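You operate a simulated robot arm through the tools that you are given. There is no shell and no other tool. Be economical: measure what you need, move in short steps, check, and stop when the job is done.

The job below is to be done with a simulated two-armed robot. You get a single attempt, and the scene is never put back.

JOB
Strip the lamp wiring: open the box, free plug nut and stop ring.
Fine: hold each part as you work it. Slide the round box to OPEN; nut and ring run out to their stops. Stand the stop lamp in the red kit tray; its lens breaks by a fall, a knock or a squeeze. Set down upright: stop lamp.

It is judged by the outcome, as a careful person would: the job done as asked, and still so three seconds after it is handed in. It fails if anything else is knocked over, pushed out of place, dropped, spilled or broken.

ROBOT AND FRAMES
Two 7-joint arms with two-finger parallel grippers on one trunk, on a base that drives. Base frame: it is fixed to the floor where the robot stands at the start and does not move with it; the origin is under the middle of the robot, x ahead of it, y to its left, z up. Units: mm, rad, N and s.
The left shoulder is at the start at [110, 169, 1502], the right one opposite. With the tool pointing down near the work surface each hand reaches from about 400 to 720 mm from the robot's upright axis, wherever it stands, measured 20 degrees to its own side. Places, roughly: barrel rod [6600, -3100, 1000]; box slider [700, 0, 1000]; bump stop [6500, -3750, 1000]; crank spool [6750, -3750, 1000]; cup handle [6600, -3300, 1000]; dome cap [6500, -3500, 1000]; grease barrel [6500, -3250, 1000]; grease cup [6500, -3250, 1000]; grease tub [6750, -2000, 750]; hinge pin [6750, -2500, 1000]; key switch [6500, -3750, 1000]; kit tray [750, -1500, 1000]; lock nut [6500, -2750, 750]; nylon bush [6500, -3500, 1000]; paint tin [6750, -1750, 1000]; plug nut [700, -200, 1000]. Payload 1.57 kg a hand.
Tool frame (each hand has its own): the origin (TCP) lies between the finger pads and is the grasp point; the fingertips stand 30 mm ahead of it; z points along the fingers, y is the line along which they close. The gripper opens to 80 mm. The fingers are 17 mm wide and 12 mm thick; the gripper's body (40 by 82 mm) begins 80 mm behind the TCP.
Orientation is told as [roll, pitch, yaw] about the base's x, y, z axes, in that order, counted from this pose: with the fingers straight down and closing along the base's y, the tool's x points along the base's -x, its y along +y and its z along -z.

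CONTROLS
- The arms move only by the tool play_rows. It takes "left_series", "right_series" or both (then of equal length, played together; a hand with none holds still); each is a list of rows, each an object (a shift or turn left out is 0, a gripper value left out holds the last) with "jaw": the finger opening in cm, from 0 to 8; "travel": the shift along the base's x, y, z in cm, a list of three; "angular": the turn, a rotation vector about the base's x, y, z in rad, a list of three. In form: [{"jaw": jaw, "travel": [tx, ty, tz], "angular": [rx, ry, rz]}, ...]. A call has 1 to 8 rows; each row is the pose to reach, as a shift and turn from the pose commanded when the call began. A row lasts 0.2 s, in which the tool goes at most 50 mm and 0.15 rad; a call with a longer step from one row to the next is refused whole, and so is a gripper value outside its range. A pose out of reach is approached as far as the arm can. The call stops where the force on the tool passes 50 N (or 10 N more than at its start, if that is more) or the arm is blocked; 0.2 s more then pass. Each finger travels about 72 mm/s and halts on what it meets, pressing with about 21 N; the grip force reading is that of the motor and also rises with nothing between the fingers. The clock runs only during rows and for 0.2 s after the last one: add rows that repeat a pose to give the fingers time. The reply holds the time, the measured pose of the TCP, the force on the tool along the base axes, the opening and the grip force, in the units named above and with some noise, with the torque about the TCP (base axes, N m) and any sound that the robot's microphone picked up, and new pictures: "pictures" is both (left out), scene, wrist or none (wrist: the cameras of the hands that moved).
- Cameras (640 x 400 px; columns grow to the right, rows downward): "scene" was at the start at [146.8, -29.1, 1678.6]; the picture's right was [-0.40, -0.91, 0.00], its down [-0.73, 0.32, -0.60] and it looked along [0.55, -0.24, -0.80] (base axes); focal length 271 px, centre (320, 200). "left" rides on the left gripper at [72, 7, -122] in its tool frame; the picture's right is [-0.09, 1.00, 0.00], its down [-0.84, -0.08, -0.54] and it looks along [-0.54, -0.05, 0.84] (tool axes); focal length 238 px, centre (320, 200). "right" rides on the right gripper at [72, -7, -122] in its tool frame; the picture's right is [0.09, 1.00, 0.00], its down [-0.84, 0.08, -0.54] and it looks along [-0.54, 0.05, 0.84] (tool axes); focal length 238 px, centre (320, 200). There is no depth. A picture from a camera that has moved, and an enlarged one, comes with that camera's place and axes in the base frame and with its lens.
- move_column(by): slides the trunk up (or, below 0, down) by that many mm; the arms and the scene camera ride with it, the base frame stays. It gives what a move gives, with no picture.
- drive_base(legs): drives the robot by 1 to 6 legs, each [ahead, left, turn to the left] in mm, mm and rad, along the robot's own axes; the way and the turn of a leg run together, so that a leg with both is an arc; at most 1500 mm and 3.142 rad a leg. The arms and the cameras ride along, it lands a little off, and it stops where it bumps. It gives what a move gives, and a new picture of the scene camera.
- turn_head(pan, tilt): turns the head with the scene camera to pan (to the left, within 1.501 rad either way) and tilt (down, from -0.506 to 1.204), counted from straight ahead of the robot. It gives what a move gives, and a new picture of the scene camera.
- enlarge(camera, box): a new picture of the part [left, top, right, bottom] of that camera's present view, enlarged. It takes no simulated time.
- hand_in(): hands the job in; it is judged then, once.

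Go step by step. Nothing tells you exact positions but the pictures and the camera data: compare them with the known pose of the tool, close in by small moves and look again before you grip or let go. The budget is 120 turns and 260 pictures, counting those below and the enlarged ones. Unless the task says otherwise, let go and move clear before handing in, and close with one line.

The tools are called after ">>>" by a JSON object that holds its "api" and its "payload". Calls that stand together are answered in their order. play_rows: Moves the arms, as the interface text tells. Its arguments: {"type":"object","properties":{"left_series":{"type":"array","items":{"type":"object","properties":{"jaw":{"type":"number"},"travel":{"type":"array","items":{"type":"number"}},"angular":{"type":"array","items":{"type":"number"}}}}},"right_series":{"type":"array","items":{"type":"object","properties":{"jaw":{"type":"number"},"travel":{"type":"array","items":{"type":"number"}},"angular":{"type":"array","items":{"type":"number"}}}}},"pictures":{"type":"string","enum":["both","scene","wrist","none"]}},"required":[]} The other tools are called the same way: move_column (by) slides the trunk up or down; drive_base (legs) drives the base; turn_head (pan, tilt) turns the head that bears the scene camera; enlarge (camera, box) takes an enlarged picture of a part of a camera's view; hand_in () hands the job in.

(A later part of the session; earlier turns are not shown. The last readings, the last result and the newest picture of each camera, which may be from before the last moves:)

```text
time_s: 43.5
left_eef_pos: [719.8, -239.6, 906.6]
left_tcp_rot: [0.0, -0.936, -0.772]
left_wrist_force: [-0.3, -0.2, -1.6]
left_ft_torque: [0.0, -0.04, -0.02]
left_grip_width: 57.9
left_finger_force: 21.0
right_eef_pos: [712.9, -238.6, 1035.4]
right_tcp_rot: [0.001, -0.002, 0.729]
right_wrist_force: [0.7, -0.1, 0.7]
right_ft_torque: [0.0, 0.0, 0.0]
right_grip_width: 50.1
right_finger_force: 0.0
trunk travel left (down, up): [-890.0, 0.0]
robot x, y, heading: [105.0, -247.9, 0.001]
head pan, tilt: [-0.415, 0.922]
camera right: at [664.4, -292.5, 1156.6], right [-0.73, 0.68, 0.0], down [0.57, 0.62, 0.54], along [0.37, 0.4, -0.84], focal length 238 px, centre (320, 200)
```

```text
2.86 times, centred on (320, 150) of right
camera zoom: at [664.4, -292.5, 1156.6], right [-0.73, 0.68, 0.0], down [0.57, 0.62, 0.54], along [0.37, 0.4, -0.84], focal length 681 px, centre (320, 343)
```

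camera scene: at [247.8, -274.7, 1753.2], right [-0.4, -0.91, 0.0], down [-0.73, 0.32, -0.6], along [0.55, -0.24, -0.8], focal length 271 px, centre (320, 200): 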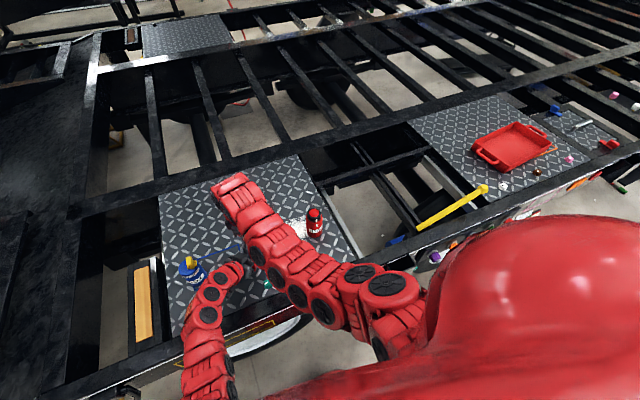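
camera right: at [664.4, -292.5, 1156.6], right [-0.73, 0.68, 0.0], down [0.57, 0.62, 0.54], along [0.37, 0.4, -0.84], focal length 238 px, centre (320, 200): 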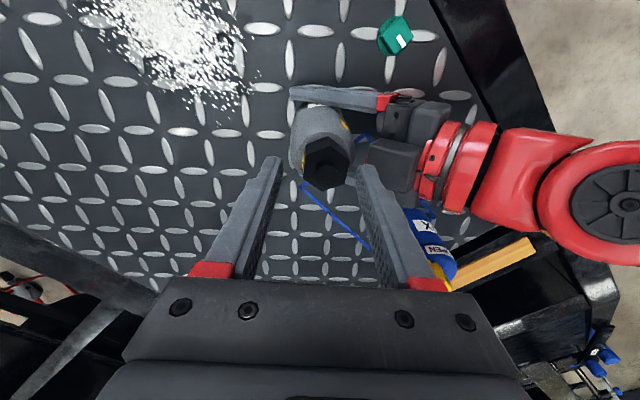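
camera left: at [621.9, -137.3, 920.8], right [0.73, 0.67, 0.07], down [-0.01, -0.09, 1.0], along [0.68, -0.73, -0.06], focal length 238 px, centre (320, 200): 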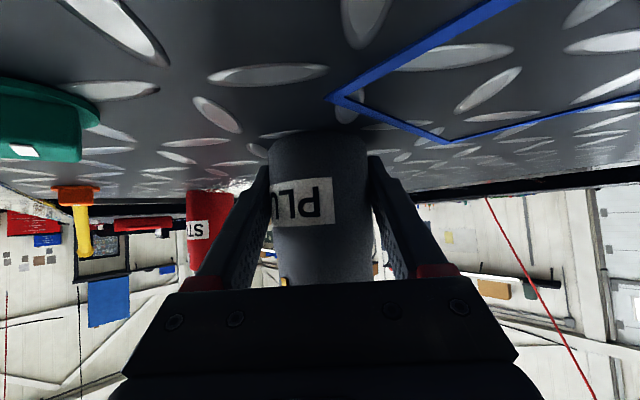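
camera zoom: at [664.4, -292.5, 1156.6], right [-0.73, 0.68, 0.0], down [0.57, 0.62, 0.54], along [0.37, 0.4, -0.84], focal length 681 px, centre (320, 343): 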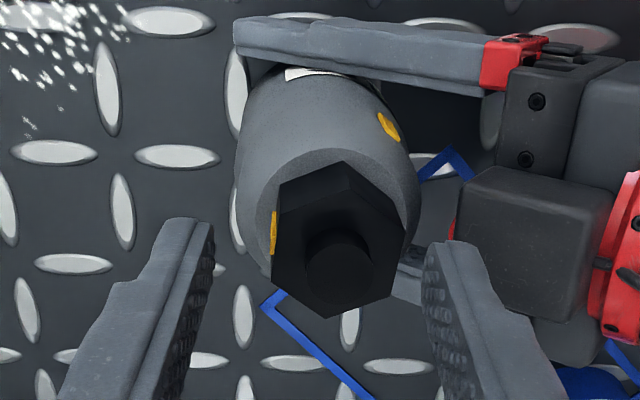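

Need ~4 mm to image-right. Correct, descend to the nut level and close.

>>> {"api": "play_rows", "payload": {"right_series": [{"travel": [-0.3, 0.22, 0]}, {"travel": [-0.3, 0.22, -1.2]}, {"travel": [-0.3, 0.22, -2.0]}, {"travel": [-0.3, 0.22, -2.0], "jaw": 4}, {"travel": [-0.3, 0.22, -2.0], "jaw": 2.8}, {"travel": [-0.3, 0.22, -2.0], "jaw": 2.8}], "pictures": "wrist"}}

>>> {"api": "enlarge", "payload": {"camera": "right", "box": [240, 70, 400, 210]}}

```text
time_s: 44.9
left_eef_pos: [720.6, -240.5, 906.5]
left_tcp_rot: [0.0, -0.937, -0.771]
left_wrist_force: [-3.6, -1.6, 1.9]
left_ft_torque: [0.39, -0.04, 0.02]
left_grip_width: 57.5
left_finger_force: 21.1
right_eef_pos: [710.7, -235.7, 1015.3]
right_tcp_rot: [0.002, -0.001, 0.731]
right_wrist_force: [4.0, 2.4, -1.4]
right_ft_torque: [-0.19, -0.36, -0.02]
right_grip_width: 33.5
right_finger_force: 20.9
trunk travel left (down, up): [-890.0, 0.0]
robot x, y, heading: [103.3, -247.1, 0.002]
head pan, tilt: [-0.415, 0.922]
camera right: at [661.4, -290.3, 1136.4], right [-0.73, 0.68, 0.0], down [0.57, 0.61, 0.54], along [0.37, 0.4, -0.84], focal length 238 px, centre (320, 200)
```

right: 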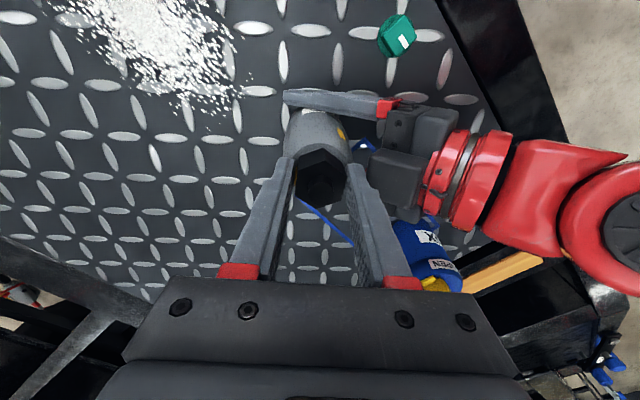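

```text
2.86 times, centred on (320, 140) of right
camera zoom: at [661.4, -290.3, 1136.4], right [-0.73, 0.68, 0.0], down [0.57, 0.61, 0.54], along [0.37, 0.4, -0.84], focal length 681 px, centre (320, 371)
```

zoom: 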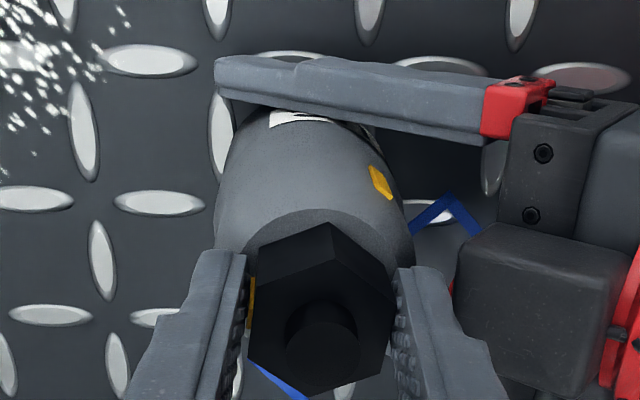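

Gripped well again. Turn 0.42 rad and check.

>>> {"api": "play_rows", "payload": {"right_series": [{"travel": [0, 0, 0.03], "angular": [0, 0, 0.14]}, {"travel": [0, 0, 0.06], "angular": [0, 0, 0.28]}, {"travel": [0, 0, 0.09], "angular": [0, 0, 0.42]}, {"travel": [0, 0, 0.09], "angular": [0, 0, 0.42]}], "pictures": "wrist"}}

>>> {"api": "enlarge", "payload": {"camera": "right", "box": [240, 70, 400, 210]}}

```text
time_s: 45.9
left_eef_pos: [719.7, -239.0, 906.6]
left_tcp_rot: [0.002, -0.936, -0.771]
left_wrist_force: [-8.1, 12.1, 1.6]
left_ft_torque: [-0.22, -0.4, 0.13]
left_grip_width: 57.7
left_finger_force: 20.8
right_eef_pos: [710.6, -237.7, 1015.7]
right_tcp_rot: [0.0, 0.003, 1.148]
right_wrist_force: [6.1, -10.6, -2.2]
right_ft_torque: [-0.98, -0.39, -0.24]
right_grip_width: 33.4
right_finger_force: 20.6
trunk travel left (down, up): [-890.0, 0.0]
robot x, y, heading: [103.8, -244.6, 0.004]
head pan, tilt: [-0.415, 0.922]
camera right: at [687.0, -306.6, 1136.3], right [-0.95, 0.32, 0.0], down [0.27, 0.8, 0.54], along [0.18, 0.51, -0.84], focal length 238 px, centre (320, 200)
```

right: 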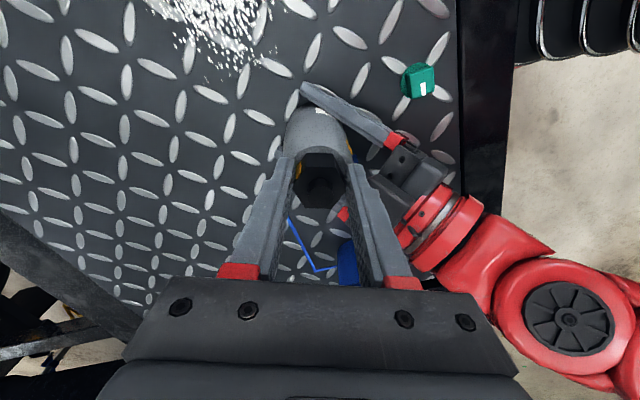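

```text
2.86 times, centred on (320, 140) of right
camera zoom: at [687.0, -306.6, 1136.3], right [-0.95, 0.32, 0.0], down [0.27, 0.8, 0.54], along [0.18, 0.51, -0.84], focal length 681 px, centre (320, 371)
```

zoom: 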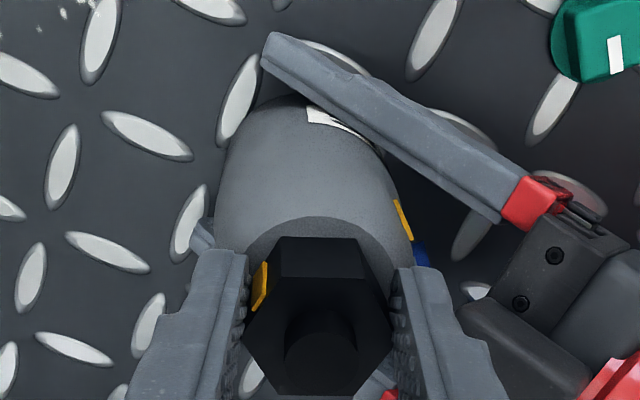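

The nut no longer follows the hand (torque −0.24 N·m), which hints at its stop. One more small turn with the side load relieved will confirm.

>>> {"api": "play_rows", "payload": {"right_series": [{"travel": [0.08, -0.12, 0]}, {"travel": [0.08, -0.12, 0], "angular": [0, 0, 0.14]}, {"travel": [0.08, -0.12, 0], "angular": [0, 0, 0.28]}, {"travel": [0.08, -0.12, 0], "angular": [0, 0, 0.42]}], "pictures": "wrist"}}

>>> {"api": "enlarge", "payload": {"camera": "right", "box": [240, 70, 400, 210]}}

```text
time_s: 46.9
left_eef_pos: [719.2, -239.8, 905.9]
left_tcp_rot: [-0.001, -0.935, -0.772]
left_wrist_force: [-10.0, 4.3, -0.2]
left_ft_torque: [-0.12, -0.47, 0.4]
left_grip_width: 57.5
left_finger_force: 21.0
right_eef_pos: [710.3, -236.5, 1016.1]
right_tcp_rot: [0.0, -0.003, 1.573]
right_wrist_force: [10.5, -4.2, -0.6]
right_ft_torque: [-0.33, -0.67, -0.38]
right_grip_width: 33.5
right_finger_force: 20.8
trunk travel left (down, up): [-890.0, 0.0]
robot x, y, heading: [100.6, -246.3, -0.003]
head pan, tilt: [-0.415, 0.922]
camera right: at [717.5, -309.9, 1136.8], right [-1.0, -0.09, 0.0], down [-0.08, 0.84, 0.54], along [-0.05, 0.54, -0.84], focal length 238 px, centre (320, 200)
```

right: 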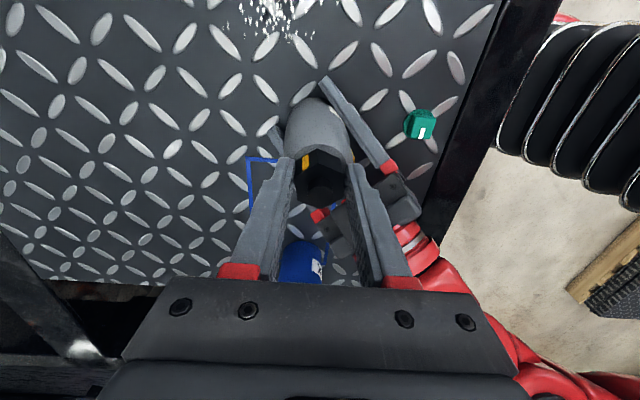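

```text
2.86 times, centred on (320, 140) of right
camera zoom: at [717.5, -309.9, 1136.8], right [-1.0, -0.09, 0.0], down [-0.08, 0.84, 0.54], along [-0.05, 0.54, -0.84], focal length 681 px, centre (320, 371)
```

zoom: 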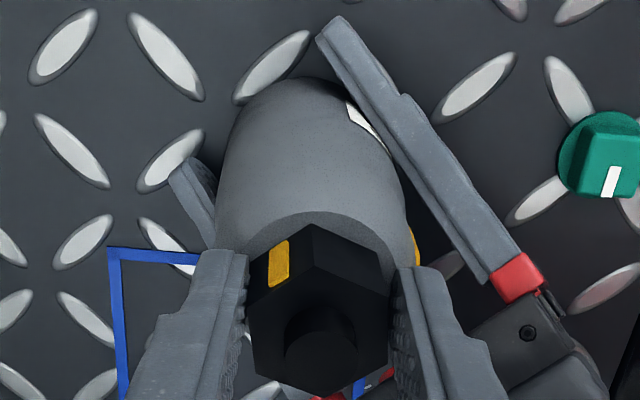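

Confirmed: the nut stays put while the fingers slip (0.38 N·m) — it is at its stop. Release the nut and lift, then release the plug body.

>>> {"api": "play_rows", "payload": {"right_series": [{"travel": [0.1, 0, 0]}, {"travel": [0.1, 0, 0], "jaw": 4.2}, {"travel": [0.1, 0, 0], "jaw": 5.2}, {"travel": [0.1, 0, 3]}, {"travel": [0.1, 0, 6.5]}, {"travel": [0.1, -4, 6.5]}, {"travel": [0.1, -8, 6.5]}, {"travel": [0.1, -12, 6.5]}], "pictures": "wrist"}}

>>> {"api": "enlarge", "payload": {"camera": "left", "box": [180, 100, 460, 300]}}

```text
time_s: 48.7
left_eef_pos: [719.3, -239.7, 907.3]
left_tcp_rot: [0.0, -0.936, -0.771]
left_wrist_force: [0.3, -0.3, -2.0]
left_ft_torque: [-0.03, 0.03, 0.02]
left_grip_width: 57.3
left_finger_force: 20.7
right_eef_pos: [709.7, -359.4, 1078.0]
right_tcp_rot: [0.003, -0.002, 1.571]
right_wrist_force: [0.4, -0.1, -0.2]
right_ft_torque: [0.01, 0.01, 0.01]
right_grip_width: 52.2
right_finger_force: 0.2
trunk travel left (down, up): [-890.0, 0.0]
robot x, y, heading: [105.2, -246.8, 0.001]
head pan, tilt: [-0.415, 0.922]
camera right: at [716.1, -433.4, 1199.4], right [-1.0, -0.09, 0.0], down [-0.08, 0.84, 0.54], along [-0.05, 0.54, -0.84], focal length 238 px, centre (320, 200)
```

right: 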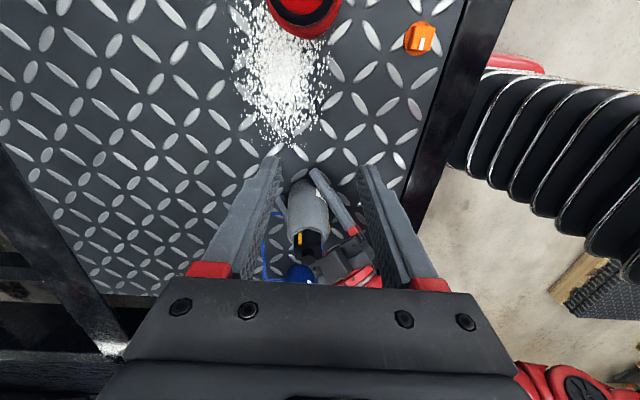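

```text
2.00 times, centred on (320, 200) of left
camera zoom: at [622.0, -137.4, 920.5], right [0.73, 0.68, 0.07], down [-0.01, -0.1, 1.0], along [0.68, -0.73, -0.06], focal length 477 px, centre (320, 200)
```

zoom: 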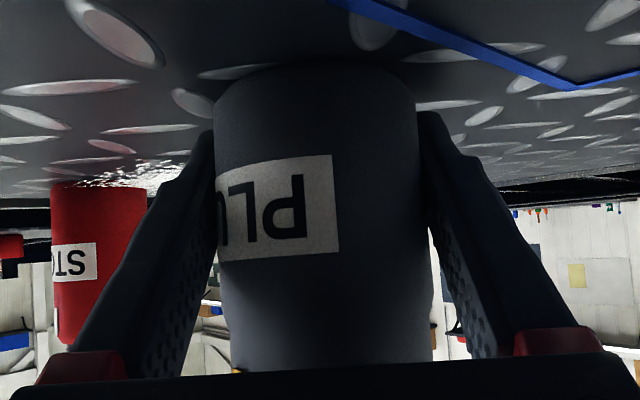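

The plug is upright. I'll settle it gently down 1 mm, then open and back the left hand out.

>>> {"api": "play_rows", "payload": {"left_series": [{"travel": [0, 0, -0.1]}, {"travel": [0, 0, -0.1], "jaw": 6.0}, {"travel": [0, 0, -0.1], "jaw": 7}, {"travel": [0, 0, 0], "jaw": 8}, {"travel": [-1.8, 1.8, 1.7]}, {"travel": [-3.6, 3.6, 3.4]}, {"travel": [-5.4, 5.4, 5.1]}, {"travel": [-7.2, 7.2, 7]}], "pictures": "wrist"}}

>>> {"api": "enlarge", "payload": {"camera": "left", "box": [240, 60, 440, 260]}}

```text
time_s: 50.5
left_eef_pos: [648.0, -163.5, 977.8]
left_tcp_rot: [0.0, -0.937, -0.772]
left_wrist_force: [0.5, 0.8, -0.2]
left_ft_torque: [0.0, -0.01, -0.04]
left_grip_width: 80.1
left_finger_force: 0.1
right_eef_pos: [709.8, -359.1, 1079.9]
right_tcp_rot: [0.0, -0.002, 1.569]
right_wrist_force: [-0.6, 0.8, 0.6]
right_ft_torque: [0.01, 0.0, 0.0]
right_grip_width: 52.1
right_finger_force: 0.1
trunk travel left (down, up): [-890.0, 0.0]
robot x, y, heading: [102.6, -241.9, 0.001]
head pan, tilt: [-0.415, 0.922]
camera left: at [549.7, -61.1, 992.1], right [0.73, 0.68, 0.07], down [-0.01, -0.1, 1.0], along [0.68, -0.73, -0.06], focal length 238 px, centre (320, 200)
```

left: 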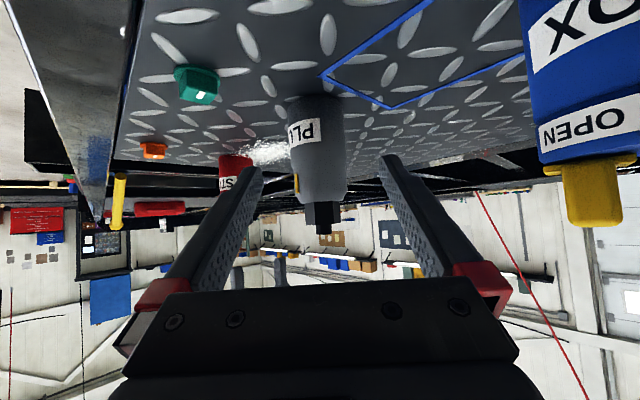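

```text
2.00 times, centred on (340, 160) of left
camera zoom: at [549.7, -61.1, 992.1], right [0.73, 0.68, 0.07], down [-0.01, -0.1, 1.0], along [0.68, -0.73, -0.06], focal length 477 px, centre (280, 280)
```

zoom: 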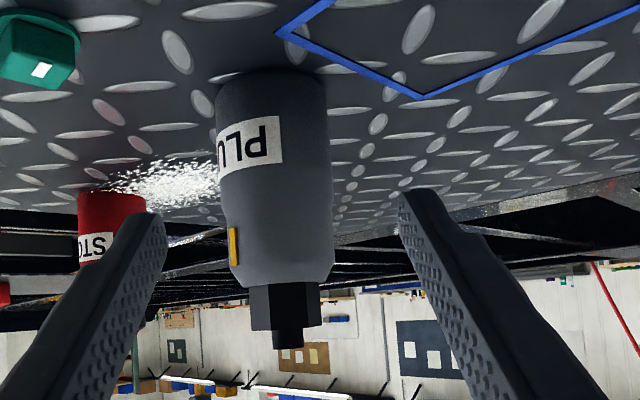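

Plug stands upright and nut is out. I'll raise the left hand clear, unwind the right wrist, then drive right to face the stop lamp.

>>> {"api": "play_rows", "payload": {"left_series": [{"travel": [-1, 0.5, 2]}, {"travel": [-2, 1, 4]}, {"travel": [-3, 1, 6]}, {"travel": [-3, 1, 6]}, {"travel": [-3, 1, 6]}, {"travel": [-3, 1, 6]}, {"travel": [-3, 1, 6]}, {"travel": [-3, 1, 6]}], "right_series": [{"angular": [0, 0, -0.14]}, {"angular": [0, 0, -0.28]}, {"angular": [0, 0, -0.42]}, {"angular": [0, 0, -0.56]}, {"angular": [0, 0, -0.7]}, {"angular": [0, 0, -0.84]}, {"angular": [0, 0, -0.98]}, {"angular": [0, 0, -1.12]}], "pictures": "none"}}

>>> {"api": "drive_base", "payload": {"legs": [[0, -212, 0]]}}

>>> {"api": "play_rows", "payload": {"right_series": [{"angular": [0, 0, -0.14]}, {"angular": [0, 0, -0.28]}, {"angular": [0, 0, -0.42]}, {"angular": [0, 0, -0.45]}], "left_series": [{"travel": [0, 0, 0]}, {"travel": [0, 0, 0]}, {"travel": [0, 0, 0]}, {"travel": [0, 0, 0]}], "pictures": "wrist"}}

>>> {"api": "enlarge", "payload": {"camera": "left", "box": [240, 40, 400, 220]}}

```text
time_s: 52.3
left_eef_pos: [615.7, -158.5, 1037.6]
left_tcp_rot: [0.0, -0.936, -0.773]
left_wrist_force: [-0.1, 0.5, 1.1]
left_ft_torque: [-0.02, 0.03, -0.02]
left_grip_width: 80.1
left_finger_force: 0.0
right_eef_pos: [710.4, -357.3, 1081.5]
right_tcp_rot: [0.001, 0.0, 0.447]
right_wrist_force: [-0.2, -0.1, -0.5]
right_ft_torque: [0.01, 0.0, -0.02]
right_grip_width: 52.1
right_finger_force: 0.0
trunk travel left (down, up): [-890.0, 0.0]
robot x, y, heading: [104.6, -242.1, -0.002]
head pan, tilt: [-0.415, 0.922]
```

```text
time_s: 54.0
left_eef_pos: [614.8, -361.0, 1036.3]
left_tcp_rot: [-0.002, -0.937, -0.77]
left_wrist_force: [-0.7, 0.1, 1.4]
left_ft_torque: [0.01, -0.03, -0.01]
left_grip_width: 80.1
left_finger_force: 0.0
right_eef_pos: [711.4, -560.0, 1081.6]
right_tcp_rot: [-0.001, 0.002, 0.452]
right_wrist_force: [0.2, -0.1, -0.4]
right_ft_torque: [0.0, -0.01, -0.01]
right_grip_width: 51.7
right_finger_force: 0.0
trunk travel left (down, up): [-890.0, 0.0]
robot x, y, heading: [103.2, -451.1, 0.002]
head pan, tilt: [-0.415, 0.922]
camera scene: at [249.5, -477.3, 1753.1], right [-0.4, -0.92, 0.0], down [-0.73, 0.32, -0.6], along [0.55, -0.24, -0.8], focal length 271 px, centre (320, 200)
```

scene: 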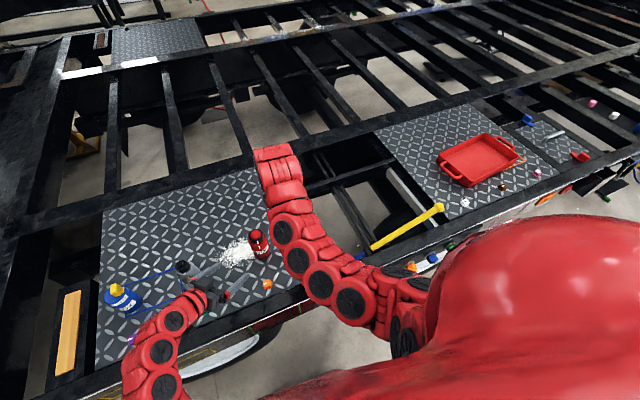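

```text
time_s: 55.0
left_eef_pos: [617.2, -362.2, 1037.7]
left_tcp_rot: [-0.002, -0.935, -0.772]
left_wrist_force: [-0.6, -0.5, -0.9]
left_ft_torque: [-0.01, -0.02, -0.01]
left_grip_width: 80.1
left_finger_force: 0.1
right_eef_pos: [711.6, -561.1, 1079.8]
right_tcp_rot: [0.0, -0.002, 0.0]
right_wrist_force: [0.0, 1.1, 0.2]
right_ft_torque: [-0.01, 0.01, 0.02]
right_grip_width: 52.1
right_finger_force: 0.2
trunk travel left (down, up): [-890.0, 0.0]
robot x, y, heading: [99.7, -452.3, 0.006]
head pan, tilt: [-0.415, 0.922]
camera right: at [639.6, -568.4, 1201.2], right [-0.09, 1.0, 0.0], down [0.84, 0.08, 0.54], along [0.54, 0.05, -0.84], focal length 238 px, centre (320, 200)
camera left: at [518.5, -259.1, 1051.0], right [0.73, 0.68, 0.07], down [-0.01, -0.1, 1.0], along [0.68, -0.73, -0.06], focal length 238 px, centre (320, 200)
```

right: 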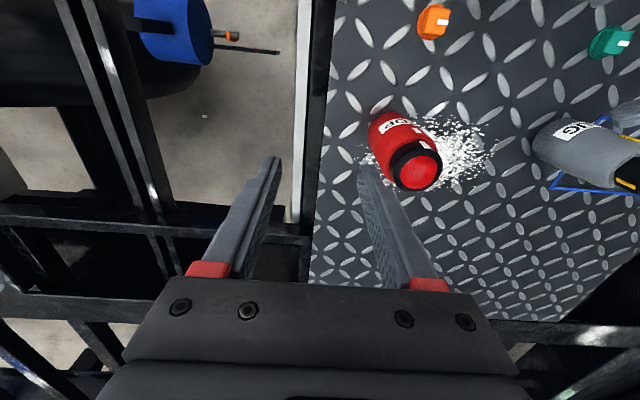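
left: 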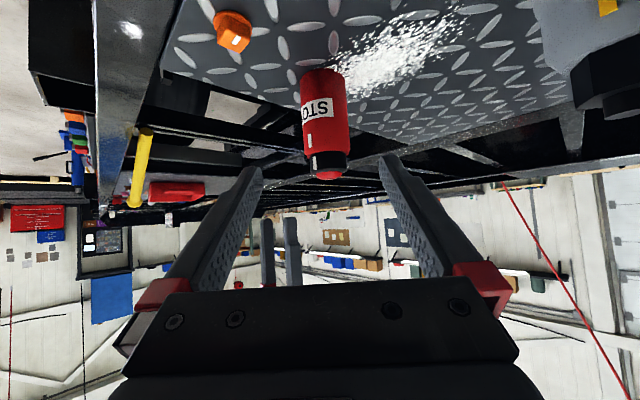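

```text
2.22 times, centred on (320, 130) of left
camera zoom: at [518.5, -259.1, 1051.0], right [0.73, 0.68, 0.07], down [-0.01, -0.1, 1.0], along [0.68, -0.73, -0.06], focal length 530 px, centre (320, 356)
```

zoom: 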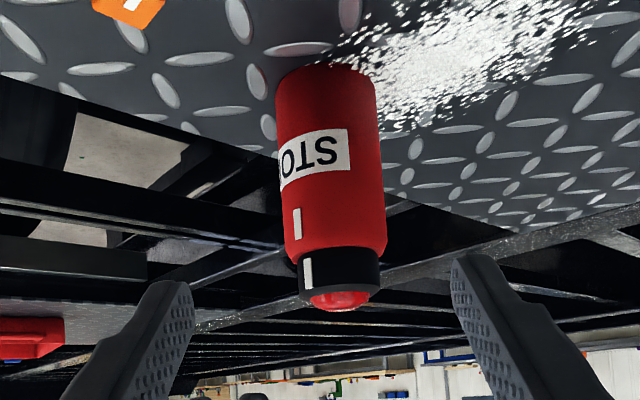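

Stop lamp sits around (732,-467), shoulder ≈978, ring ≈978–1000, lens above. Left hand goes to pre-grip behind-left of it, right moves toward it higher up.

>>> {"api": "play_rows", "payload": {"left_series": [{"travel": [1.5, -1.2, -1.8]}, {"travel": [3, -2.4, -3.6]}, {"travel": [4.5, -3.6, -5.4]}, {"travel": [5.8, -4.7, -7.1]}, {"travel": [5.8, -4.7, -7.1]}], "pictures": "wrist"}}

>>> {"api": "enlarge", "payload": {"camera": "left", "box": [220, 40, 420, 260]}}

```text
time_s: 56.1
left_eef_pos: [670.4, -408.6, 966.5]
left_tcp_rot: [0.0, -0.935, -0.771]
left_wrist_force: [-0.3, -1.3, 1.1]
left_ft_torque: [-0.01, -0.01, -0.02]
left_grip_width: 79.7
left_finger_force: 0.1
right_eef_pos: [712.0, -562.3, 1081.0]
right_tcp_rot: [0.001, -0.002, 0.001]
right_wrist_force: [0.9, -0.4, -0.1]
right_ft_torque: [0.04, 0.04, 0.02]
right_grip_width: 52.0
right_finger_force: 0.1
trunk travel left (down, up): [-890.0, 0.0]
robot x, y, heading: [104.3, -450.9, 0.003]
head pan, tilt: [-0.415, 0.922]
camera left: at [573.8, -305.4, 981.3], right [0.73, 0.68, 0.07], down [-0.01, -0.1, 1.0], along [0.68, -0.73, -0.06], focal length 238 px, centre (320, 200)
```

left: 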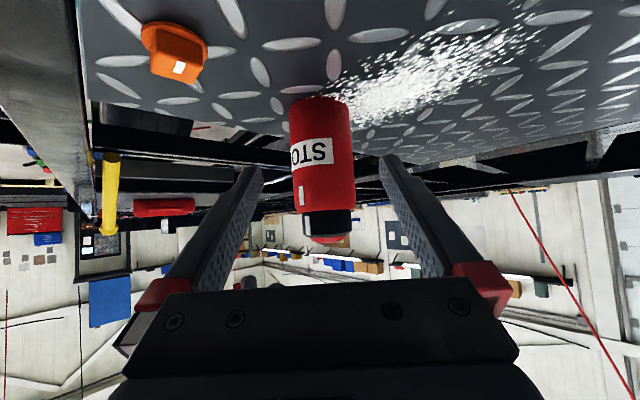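

```text
1.82 times, centred on (320, 150) of left
camera zoom: at [573.8, -305.4, 981.3], right [0.73, 0.68, 0.07], down [-0.01, -0.1, 1.0], along [0.68, -0.73, -0.06], focal length 433 px, centre (320, 291)
```

zoom: 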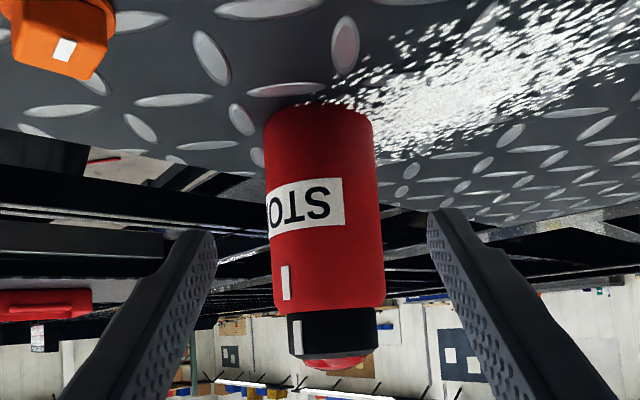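

Well aligned (lamp at ≈(730,-466)). Advance gently to straddle its body.

>>> {"api": "play_rows", "payload": {"left_series": [{"travel": [0.15, 0.15, 0]}, {"travel": [1.6, -1.3, -1.5]}, {"travel": [3.1, -2.8, -3]}, {"travel": [4.6, -4.3, -4.5]}, {"travel": [5.96, -5.68, -5.85]}, {"travel": [5.96, -5.68, -5.85]}], "pictures": "wrist"}}

```text
time_s: 57.5
left_eef_pos: [734.0, -466.2, 908.7]
left_tcp_rot: [0.001, -0.938, -0.772]
left_wrist_force: [0.5, -0.6, 0.0]
left_ft_torque: [0.0, 0.02, 0.02]
left_grip_width: 80.2
left_finger_force: 0.0
right_eef_pos: [710.4, -560.2, 1080.5]
right_tcp_rot: [0.001, -0.001, 0.0]
right_wrist_force: [0.4, -0.8, -0.9]
right_ft_torque: [0.02, -0.01, -0.02]
right_grip_width: 51.8
right_finger_force: 0.0
trunk travel left (down, up): [-890.0, 0.0]
robot x, y, heading: [106.1, -451.3, 0.0]
head pan, tilt: [-0.415, 0.922]
camera left: at [636.7, -363.0, 922.6], right [0.73, 0.68, 0.07], down [-0.01, -0.1, 1.0], along [0.68, -0.73, -0.06], focal length 238 px, centre (320, 200)
```

left: 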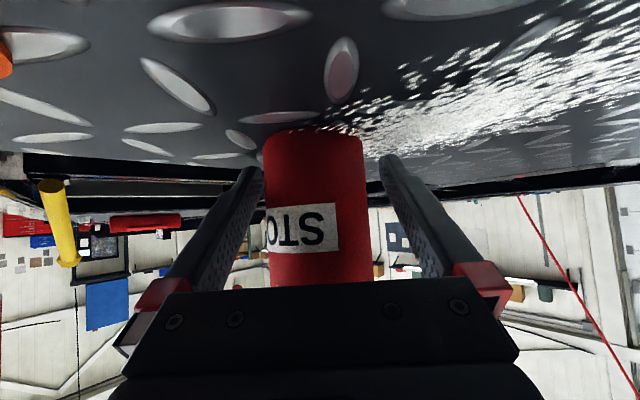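

Slightly left of centre; nudge 1.5 mm and close softly (small jaw steps).

>>> {"api": "play_rows", "payload": {"left_series": [{"travel": [-0.1, -0.1, 0], "jaw": 7}, {"travel": [-0.1, -0.1, 0], "jaw": 6.4}, {"travel": [-0.1, -0.1, 0], "jaw": 6.1}, {"travel": [-0.1, -0.1, 0], "jaw": 5.9}, {"travel": [-0.1, -0.1, 0], "jaw": 5.75}, {"travel": [-0.1, -0.1, 0], "jaw": 5.65}, {"travel": [-0.1, -0.1, 0], "jaw": 5.6}], "pictures": "wrist"}}

```text
time_s: 59.1
left_eef_pos: [734.1, -466.6, 908.8]
left_tcp_rot: [0.001, -0.934, -0.771]
left_wrist_force: [0.7, 0.0, 0.1]
left_ft_torque: [0.01, -0.01, -0.01]
left_grip_width: 57.3
left_finger_force: 20.6
right_eef_pos: [711.7, -561.2, 1081.1]
right_tcp_rot: [0.002, -0.001, 0.0]
right_wrist_force: [-0.6, 0.3, -0.2]
right_ft_torque: [0.01, 0.0, -0.02]
right_grip_width: 52.1
right_finger_force: 0.1
trunk travel left (down, up): [-890.0, 0.0]
robot x, y, heading: [102.3, -452.2, 0.001]
head pan, tilt: [-0.415, 0.922]
camera left: at [635.6, -364.4, 922.1], right [0.73, 0.68, 0.07], down [-0.01, -0.1, 1.0], along [0.68, -0.73, -0.06], focal length 238 px, centre (320, 200)
```

left: 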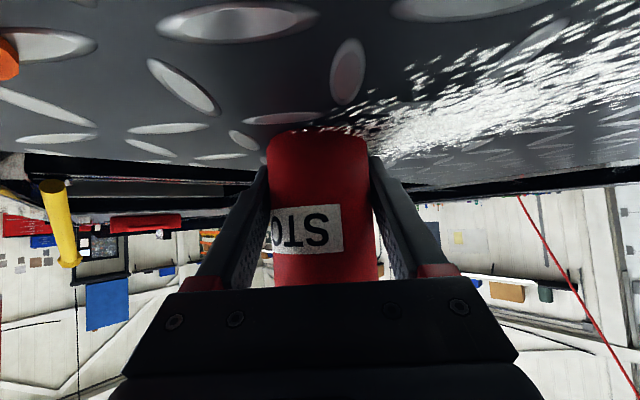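

Lamp held, intact. Move the right hand above it (well clear of the lens) and look.

>>> {"api": "play_rows", "payload": {"right_series": [{"travel": [0.5, 3, 0], "jaw": 6}, {"travel": [1, 6, 0], "jaw": 6}, {"travel": [1.3, 9.3, 0], "jaw": 6}, {"travel": [1.3, 9.3, 0], "jaw": 6}], "pictures": "wrist"}}

>>> {"api": "enlarge", "payload": {"camera": "right", "box": [240, 90, 400, 230]}}

```text
time_s: 60.1
left_eef_pos: [733.4, -467.6, 909.0]
left_tcp_rot: [0.001, -0.935, -0.772]
left_wrist_force: [-0.1, -0.2, 2.1]
left_ft_torque: [-0.02, 0.02, 0.03]
left_grip_width: 57.2
left_finger_force: 21.2
right_eef_pos: [722.0, -470.0, 1083.2]
right_tcp_rot: [0.002, 0.0, 0.0]
right_wrist_force: [-0.4, 0.0, -0.2]
right_ft_torque: [0.03, 0.0, -0.01]
right_grip_width: 59.8
right_finger_force: 0.0
trunk travel left (down, up): [-890.0, 0.0]
robot x, y, heading: [102.2, -449.4, 0.005]
head pan, tilt: [-0.415, 0.922]
camera right: at [650.1, -477.3, 1203.8], right [-0.09, 1.0, 0.0], down [0.84, 0.08, 0.54], along [0.54, 0.05, -0.84], focal length 238 px, centre (320, 200)
```

right: 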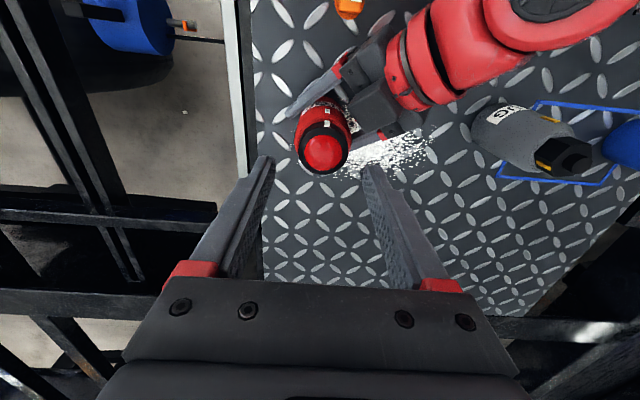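

```text
2.86 times, centred on (320, 160) of right
camera zoom: at [650.1, -477.3, 1203.8], right [-0.09, 1.0, 0.0], down [0.84, 0.08, 0.54], along [0.54, 0.05, -0.84], focal length 681 px, centre (320, 314)
```

zoom: 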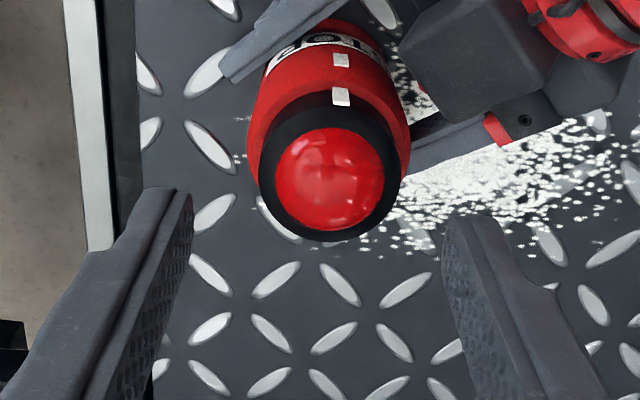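

Ring (≈44 mm) centred near (729,-466.5). Recentre and lower partway, check again.

>>> {"api": "play_rows", "payload": {"right_series": [{"travel": [0.7, 0.35, 0], "jaw": 6.4}, {"travel": [0.7, 0.35, -1.5]}, {"travel": [0.7, 0.35, -3]}, {"travel": [0.7, 0.35, -4]}, {"travel": [0.7, 0.35, -4]}], "pictures": "wrist"}}

>>> {"api": "enlarge", "payload": {"camera": "right", "box": [240, 70, 400, 210]}}

```text
time_s: 61.4
left_eef_pos: [733.5, -466.7, 908.2]
left_tcp_rot: [-0.001, -0.936, -0.77]
left_wrist_force: [0.5, 0.0, 0.0]
left_ft_torque: [0.02, 0.0, -0.02]
left_grip_width: 57.4
left_finger_force: 20.7
right_eef_pos: [729.6, -466.4, 1040.6]
right_tcp_rot: [0.001, 0.0, -0.001]
right_wrist_force: [-0.8, 0.2, -0.3]
right_ft_torque: [0.03, -0.02, 0.01]
right_grip_width: 64.1
right_finger_force: 0.0
trunk travel left (down, up): [-890.0, 0.0]
robot x, y, heading: [102.4, -452.2, 0.005]
head pan, tilt: [-0.415, 0.922]
camera right: at [657.3, -473.5, 1161.8], right [-0.09, 1.0, 0.0], down [0.84, 0.08, 0.54], along [0.54, 0.05, -0.84], focal length 238 px, centre (320, 200)
```

right: 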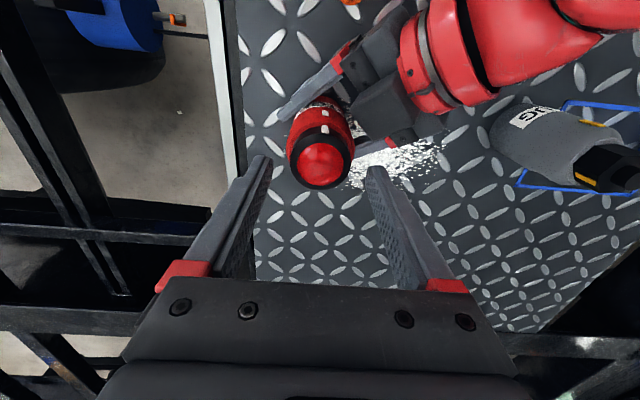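

```text
2.86 times, centred on (320, 140) of right
camera zoom: at [657.3, -473.5, 1161.8], right [-0.09, 1.0, 0.0], down [0.84, 0.08, 0.54], along [0.54, 0.05, -0.84], focal length 681 px, centre (320, 371)
```

zoom: 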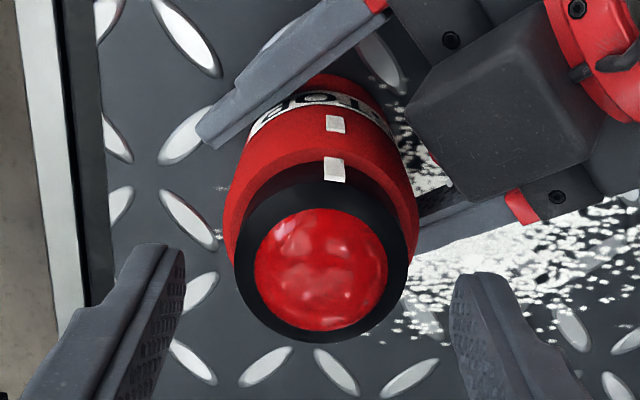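

Centred within 2 mm. Lower to ring level (tips ≈986, above the shoulder).

>>> {"api": "play_rows", "payload": {"right_series": [{"travel": [-0.1, 0, -0.8]}, {"travel": [-0.1, 0, -1.6]}, {"travel": [-0.1, 0, -2.2]}, {"travel": [-0.1, 0, -2.5]}, {"travel": [-0.1, 0, -2.5]}], "pictures": "wrist"}}

>>> {"api": "enlarge", "payload": {"camera": "right", "box": [240, 70, 400, 210]}}

```text
time_s: 62.5
left_eef_pos: [732.0, -466.2, 909.1]
left_tcp_rot: [0.0, -0.935, -0.77]
left_wrist_force: [0.4, -0.4, 0.2]
left_ft_torque: [0.05, -0.01, 0.01]
left_grip_width: 57.2
left_finger_force: 20.5
right_eef_pos: [730.0, -465.0, 1016.6]
right_tcp_rot: [0.003, -0.003, 0.001]
right_wrist_force: [0.6, 0.9, -0.8]
right_ft_torque: [0.0, 0.0, -0.01]
right_grip_width: 64.0
right_finger_force: 0.0
trunk travel left (down, up): [-890.0, 0.0]
robot x, y, heading: [102.1, -444.9, 0.001]
head pan, tilt: [-0.415, 0.922]
camera right: at [657.3, -472.3, 1136.5], right [-0.09, 1.0, 0.0], down [0.84, 0.08, 0.54], along [0.54, 0.05, -0.84], focal length 238 px, centre (320, 200)
```

right: 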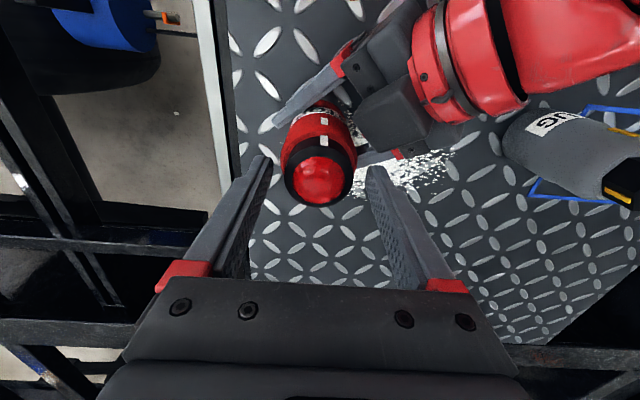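

```text
2.86 times, centred on (320, 140) of right
camera zoom: at [657.3, -472.3, 1136.5], right [-0.09, 1.0, 0.0], down [0.84, 0.08, 0.54], along [0.54, 0.05, -0.84], focal length 681 px, centre (320, 371)
```

zoom: 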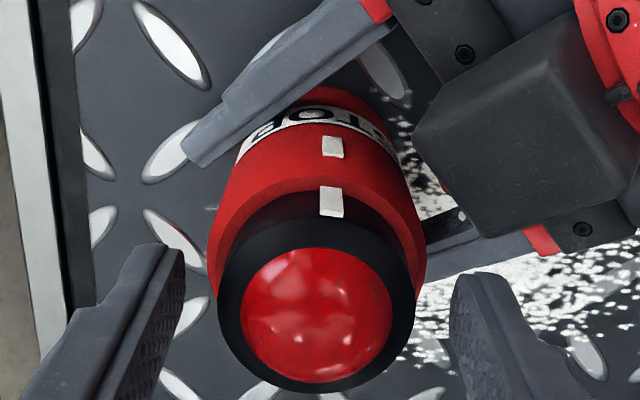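

Small recentre (−1.5 mm x, −1.5 mm y), then close softly on the ring.

>>> {"api": "play_rows", "payload": {"right_series": [{"travel": [-0.15, -0.15, 0], "jaw": 5.6}, {"travel": [-0.15, -0.15, 0], "jaw": 5.0}, {"travel": [-0.15, -0.15, 0], "jaw": 4.75}, {"travel": [-0.15, -0.15, 0], "jaw": 4.6}, {"travel": [-0.15, -0.15, 0], "jaw": 4.5}, {"travel": [-0.15, -0.15, 0], "jaw": 4.4}], "pictures": "wrist"}}

```text
time_s: 64.0
left_eef_pos: [733.7, -466.9, 908.3]
left_tcp_rot: [-0.002, -0.936, -0.773]
left_wrist_force: [1.0, -4.0, 0.7]
left_ft_torque: [0.46, 0.02, 0.03]
left_grip_width: 57.1
left_finger_force: 20.9
right_eef_pos: [729.2, -465.2, 1016.0]
right_tcp_rot: [0.002, -0.002, 0.002]
right_wrist_force: [0.9, 3.9, 0.5]
right_ft_torque: [0.02, -0.09, 0.02]
right_grip_width: 45.6
right_finger_force: 20.9
trunk travel left (down, up): [-890.0, 0.0]
robot x, y, heading: [105.8, -449.5, -0.001]
head pan, tilt: [-0.415, 0.922]
camera right: at [656.0, -473.3, 1136.5], right [-0.09, 1.0, 0.0], down [0.84, 0.08, 0.54], along [0.54, 0.05, -0.84], focal length 238 px, centre (320, 200)
```

right: 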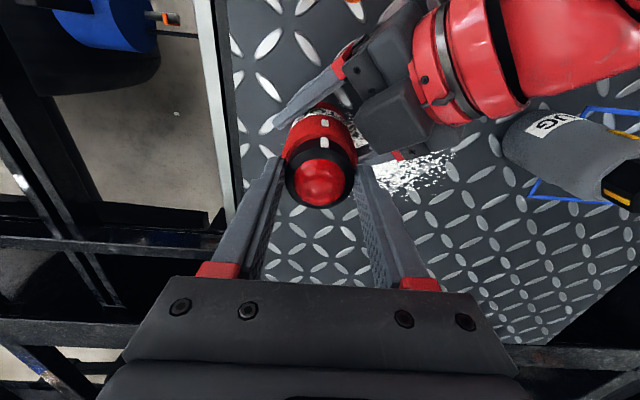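

Ring gripped (45.6 mm), lens intact. Turn counter-clockwise in modest steps.

>>> {"api": "play_rows", "payload": {"right_series": [{"travel": [0, 0.05, 0.03], "angular": [0, 0, 0.13]}, {"travel": [0, 0.05, 0.05], "angular": [0, 0, 0.26]}, {"travel": [0, 0.05, 0.08], "angular": [0, 0, 0.39]}, {"travel": [0, 0.05, 0.1], "angular": [0, 0, 0.52]}, {"travel": [0, 0.05, 0.1], "angular": [0, 0, 0.52]}], "pictures": "wrist"}}

>>> {"api": "enlarge", "payload": {"camera": "right", "box": [240, 70, 400, 210]}}

```text
time_s: 65.2
left_eef_pos: [733.6, -468.1, 908.8]
left_tcp_rot: [0.002, -0.936, -0.772]
left_wrist_force: [-2.3, 4.6, 9.4]
left_ft_torque: [-0.14, -0.12, -0.08]
left_grip_width: 57.2
left_finger_force: 21.2
right_eef_pos: [728.1, -466.0, 1017.5]
right_tcp_rot: [0.001, 0.002, 0.522]
right_wrist_force: [2.4, -4.4, -9.8]
right_ft_torque: [-0.32, -0.13, 0.0]
right_grip_width: 45.6
right_finger_force: 21.1
trunk travel left (down, up): [-890.0, 0.0]
robot x, y, heading: [102.4, -446.2, -0.002]
head pan, tilt: [-0.415, 0.922]
camera right: at [669.9, -508.7, 1137.1], right [-0.58, 0.82, 0.0], down [0.69, 0.48, 0.54], along [0.44, 0.31, -0.84], focal length 238 px, centre (320, 200)
```

right: 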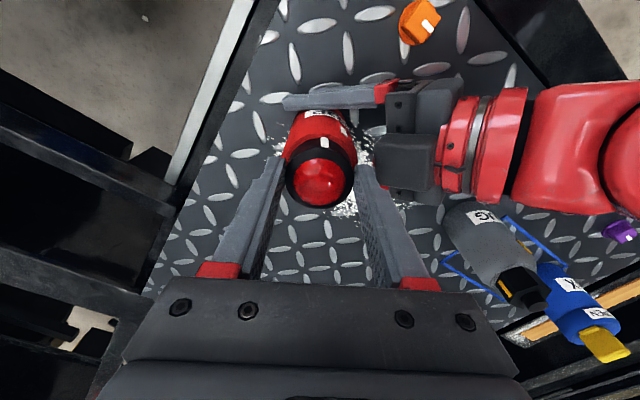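

```text
2.86 times, centred on (320, 140) of right
camera zoom: at [669.9, -508.7, 1137.1], right [-0.58, 0.82, 0.0], down [0.69, 0.48, 0.54], along [0.44, 0.31, -0.84], focal length 681 px, centre (320, 371)
```

zoom: 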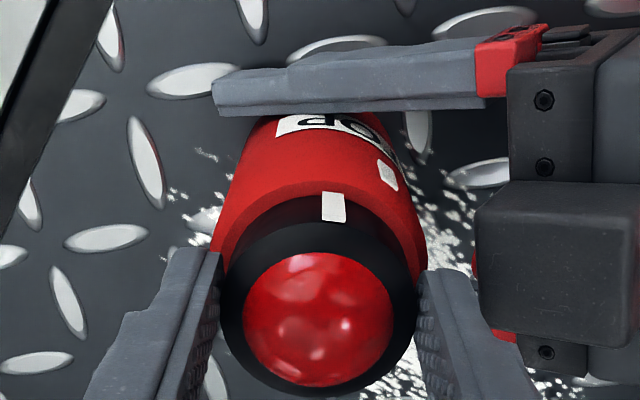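

The ring follows. I'm lifting slightly too much, so hold z and keep turning.

>>> {"api": "play_rows", "payload": {"right_series": [{"travel": [0, -0.05, -0.08], "angular": [0, 0, 0.13]}, {"travel": [0.02, -0.05, -0.08], "angular": [0, 0, 0.26]}, {"travel": [0.02, -0.05, -0.06], "angular": [0, 0, 0.39]}, {"travel": [0.02, -0.05, -0.05], "angular": [0, 0, 0.52]}, {"travel": [0.02, -0.05, -0.04], "angular": [0, 0, 0.65]}, {"travel": [0.02, -0.05, -0.04], "angular": [0, 0, 0.65]}], "pictures": "wrist"}}

>>> {"api": "enlarge", "payload": {"camera": "right", "box": [240, 70, 400, 210]}}

```text
time_s: 66.5
left_eef_pos: [733.1, -466.2, 907.3]
left_tcp_rot: [0.003, -0.935, -0.772]
left_wrist_force: [-4.6, 12.8, 7.4]
left_ft_torque: [-0.33, -0.28, -0.08]
left_grip_width: 57.2
left_finger_force: 20.9
right_eef_pos: [728.9, -467.4, 1016.8]
right_tcp_rot: [0.0, -0.001, 1.171]
right_wrist_force: [5.9, -12.1, -2.8]
right_ft_torque: [-0.85, -0.27, 0.0]
right_grip_width: 45.6
right_finger_force: 21.0
trunk travel left (down, up): [-890.0, 0.0]
robot x, y, heading: [104.2, -447.4, 0.004]
head pan, tilt: [-0.415, 0.922]
camera right: at [707.3, -536.6, 1137.2], right [-0.95, 0.3, 0.0], down [0.25, 0.8, 0.54], along [0.16, 0.52, -0.84], focal length 238 px, centre (320, 200)
```

right: 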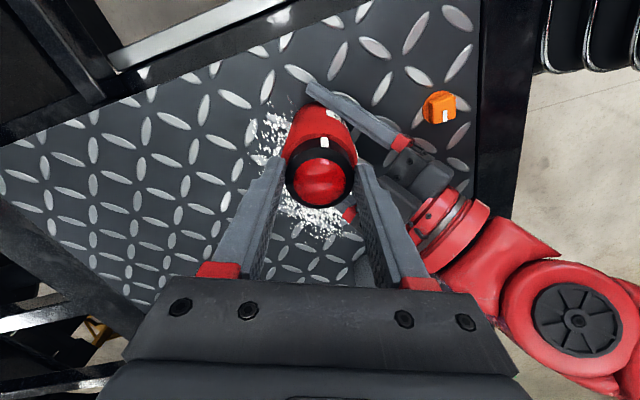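

```text
2.86 times, centred on (320, 140) of right
camera zoom: at [707.3, -536.6, 1137.2], right [-0.95, 0.3, 0.0], down [0.25, 0.8, 0.54], along [0.16, 0.52, -0.84], focal length 681 px, centre (320, 371)
```

zoom: 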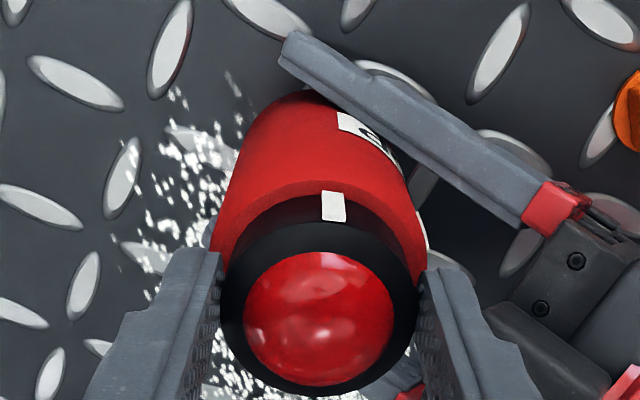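

Still following. Relieve the side load and continue.

>>> {"api": "play_rows", "payload": {"right_series": [{"travel": [0.08, -0.15, 0], "angular": [0, 0, 0.1]}, {"travel": [0.1, -0.15, 0], "angular": [0, 0, 0.22]}, {"travel": [0.12, -0.13, 0], "angular": [0, 0, 0.34]}, {"travel": [0.14, -0.12, 0], "angular": [0, 0, 0.46]}, {"travel": [0.14, -0.12, 0], "angular": [0, 0, 0.46]}], "pictures": "wrist"}}

>>> {"api": "enlarge", "payload": {"camera": "right", "box": [240, 70, 400, 210]}}

```text
time_s: 67.8
left_eef_pos: [733.7, -466.4, 907.6]
left_tcp_rot: [0.0, -0.935, -0.771]
left_wrist_force: [1.5, 1.6, -0.9]
left_ft_torque: [-0.05, 0.01, -0.02]
left_grip_width: 58.2
left_finger_force: 1.1
right_eef_pos: [730.5, -465.2, 1015.6]
right_tcp_rot: [0.0, -0.002, 1.634]
right_wrist_force: [0.6, 0.8, 9.0]
right_ft_torque: [0.32, 0.1, -0.08]
right_grip_width: 45.8
right_finger_force: 20.5
trunk travel left (down, up): [-890.0, 0.0]
robot x, y, heading: [104.2, -450.8, 0.005]
head pan, tilt: [-0.415, 0.922]
camera right: at [741.4, -537.5, 1137.0], right [-0.99, -0.15, 0.0], down [-0.13, 0.83, 0.54], along [-0.08, 0.54, -0.84], focal length 238 px, centre (320, 200)
```

right: 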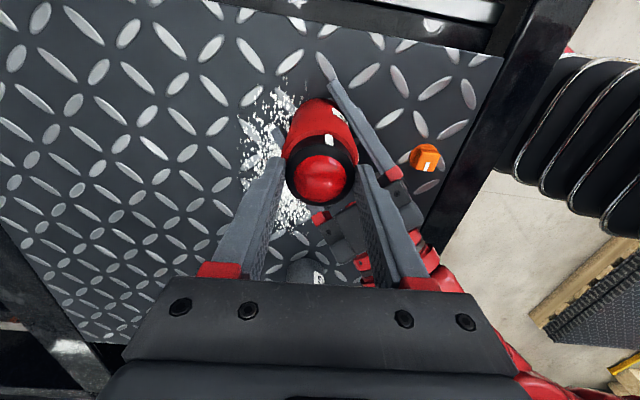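

```text
2.86 times, centred on (320, 140) of right
camera zoom: at [741.4, -537.5, 1137.0], right [-0.99, -0.15, 0.0], down [-0.13, 0.83, 0.54], along [-0.08, 0.54, -0.84], focal length 681 px, centre (320, 371)
```

zoom: 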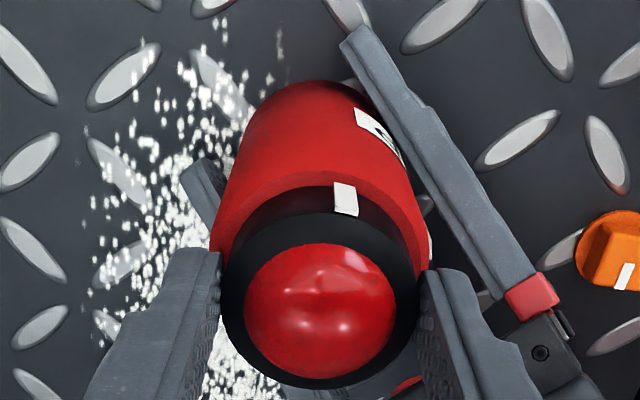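

The left gripper has lost its squeeze (force 1.1 N, width 58.2). I'll re-close the left hand before doing anything else.

>>> {"api": "play_rows", "payload": {"left_series": [{"jaw": 5.5}, {"jaw": 5.3}, {"jaw": 5.3}], "pictures": "wrist"}}

>>> {"api": "enlarge", "payload": {"camera": "right", "box": [240, 70, 400, 210]}}

```text
time_s: 68.5
left_eef_pos: [732.4, -466.3, 908.8]
left_tcp_rot: [0.0, -0.938, -0.771]
left_wrist_force: [3.6, -1.6, -1.0]
left_ft_torque: [0.39, 0.2, -0.09]
left_grip_width: 57.3
left_finger_force: 20.8
right_eef_pos: [729.2, -464.5, 1016.0]
right_tcp_rot: [-0.001, -0.003, 1.633]
right_wrist_force: [-2.3, 4.7, 9.4]
right_ft_torque: [0.31, 0.07, 0.03]
right_grip_width: 45.7
right_finger_force: 21.0
trunk travel left (down, up): [-890.0, 0.0]
robot x, y, heading: [103.5, -449.5, -0.003]
head pan, tilt: [-0.415, 0.922]
camera left: at [635.3, -364.3, 922.4], right [0.73, 0.68, 0.07], down [-0.01, -0.1, 1.0], along [0.68, -0.73, -0.06], focal length 238 px, centre (320, 200)
```

left: 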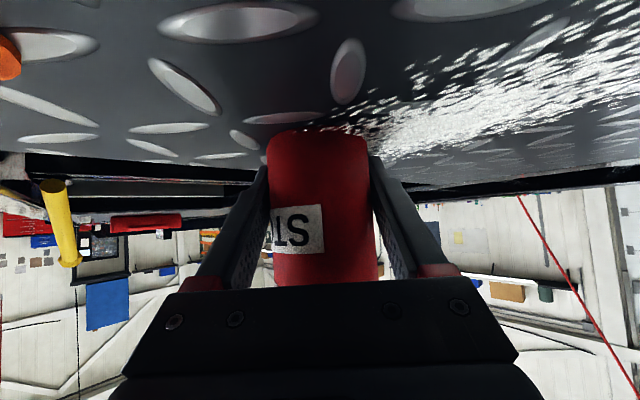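

```text
2.86 times, centred on (320, 140) of right
camera zoom: at [741.2, -537.8, 1136.9], right [-0.99, -0.15, 0.0], down [-0.13, 0.83, 0.54], along [-0.08, 0.54, -0.84], focal length 681 px, centre (320, 371)
```

zoom: 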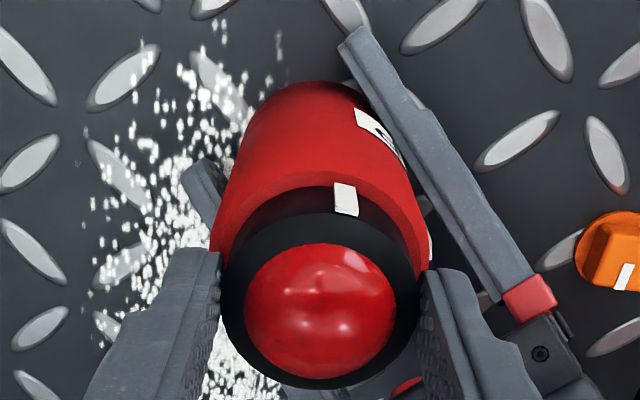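

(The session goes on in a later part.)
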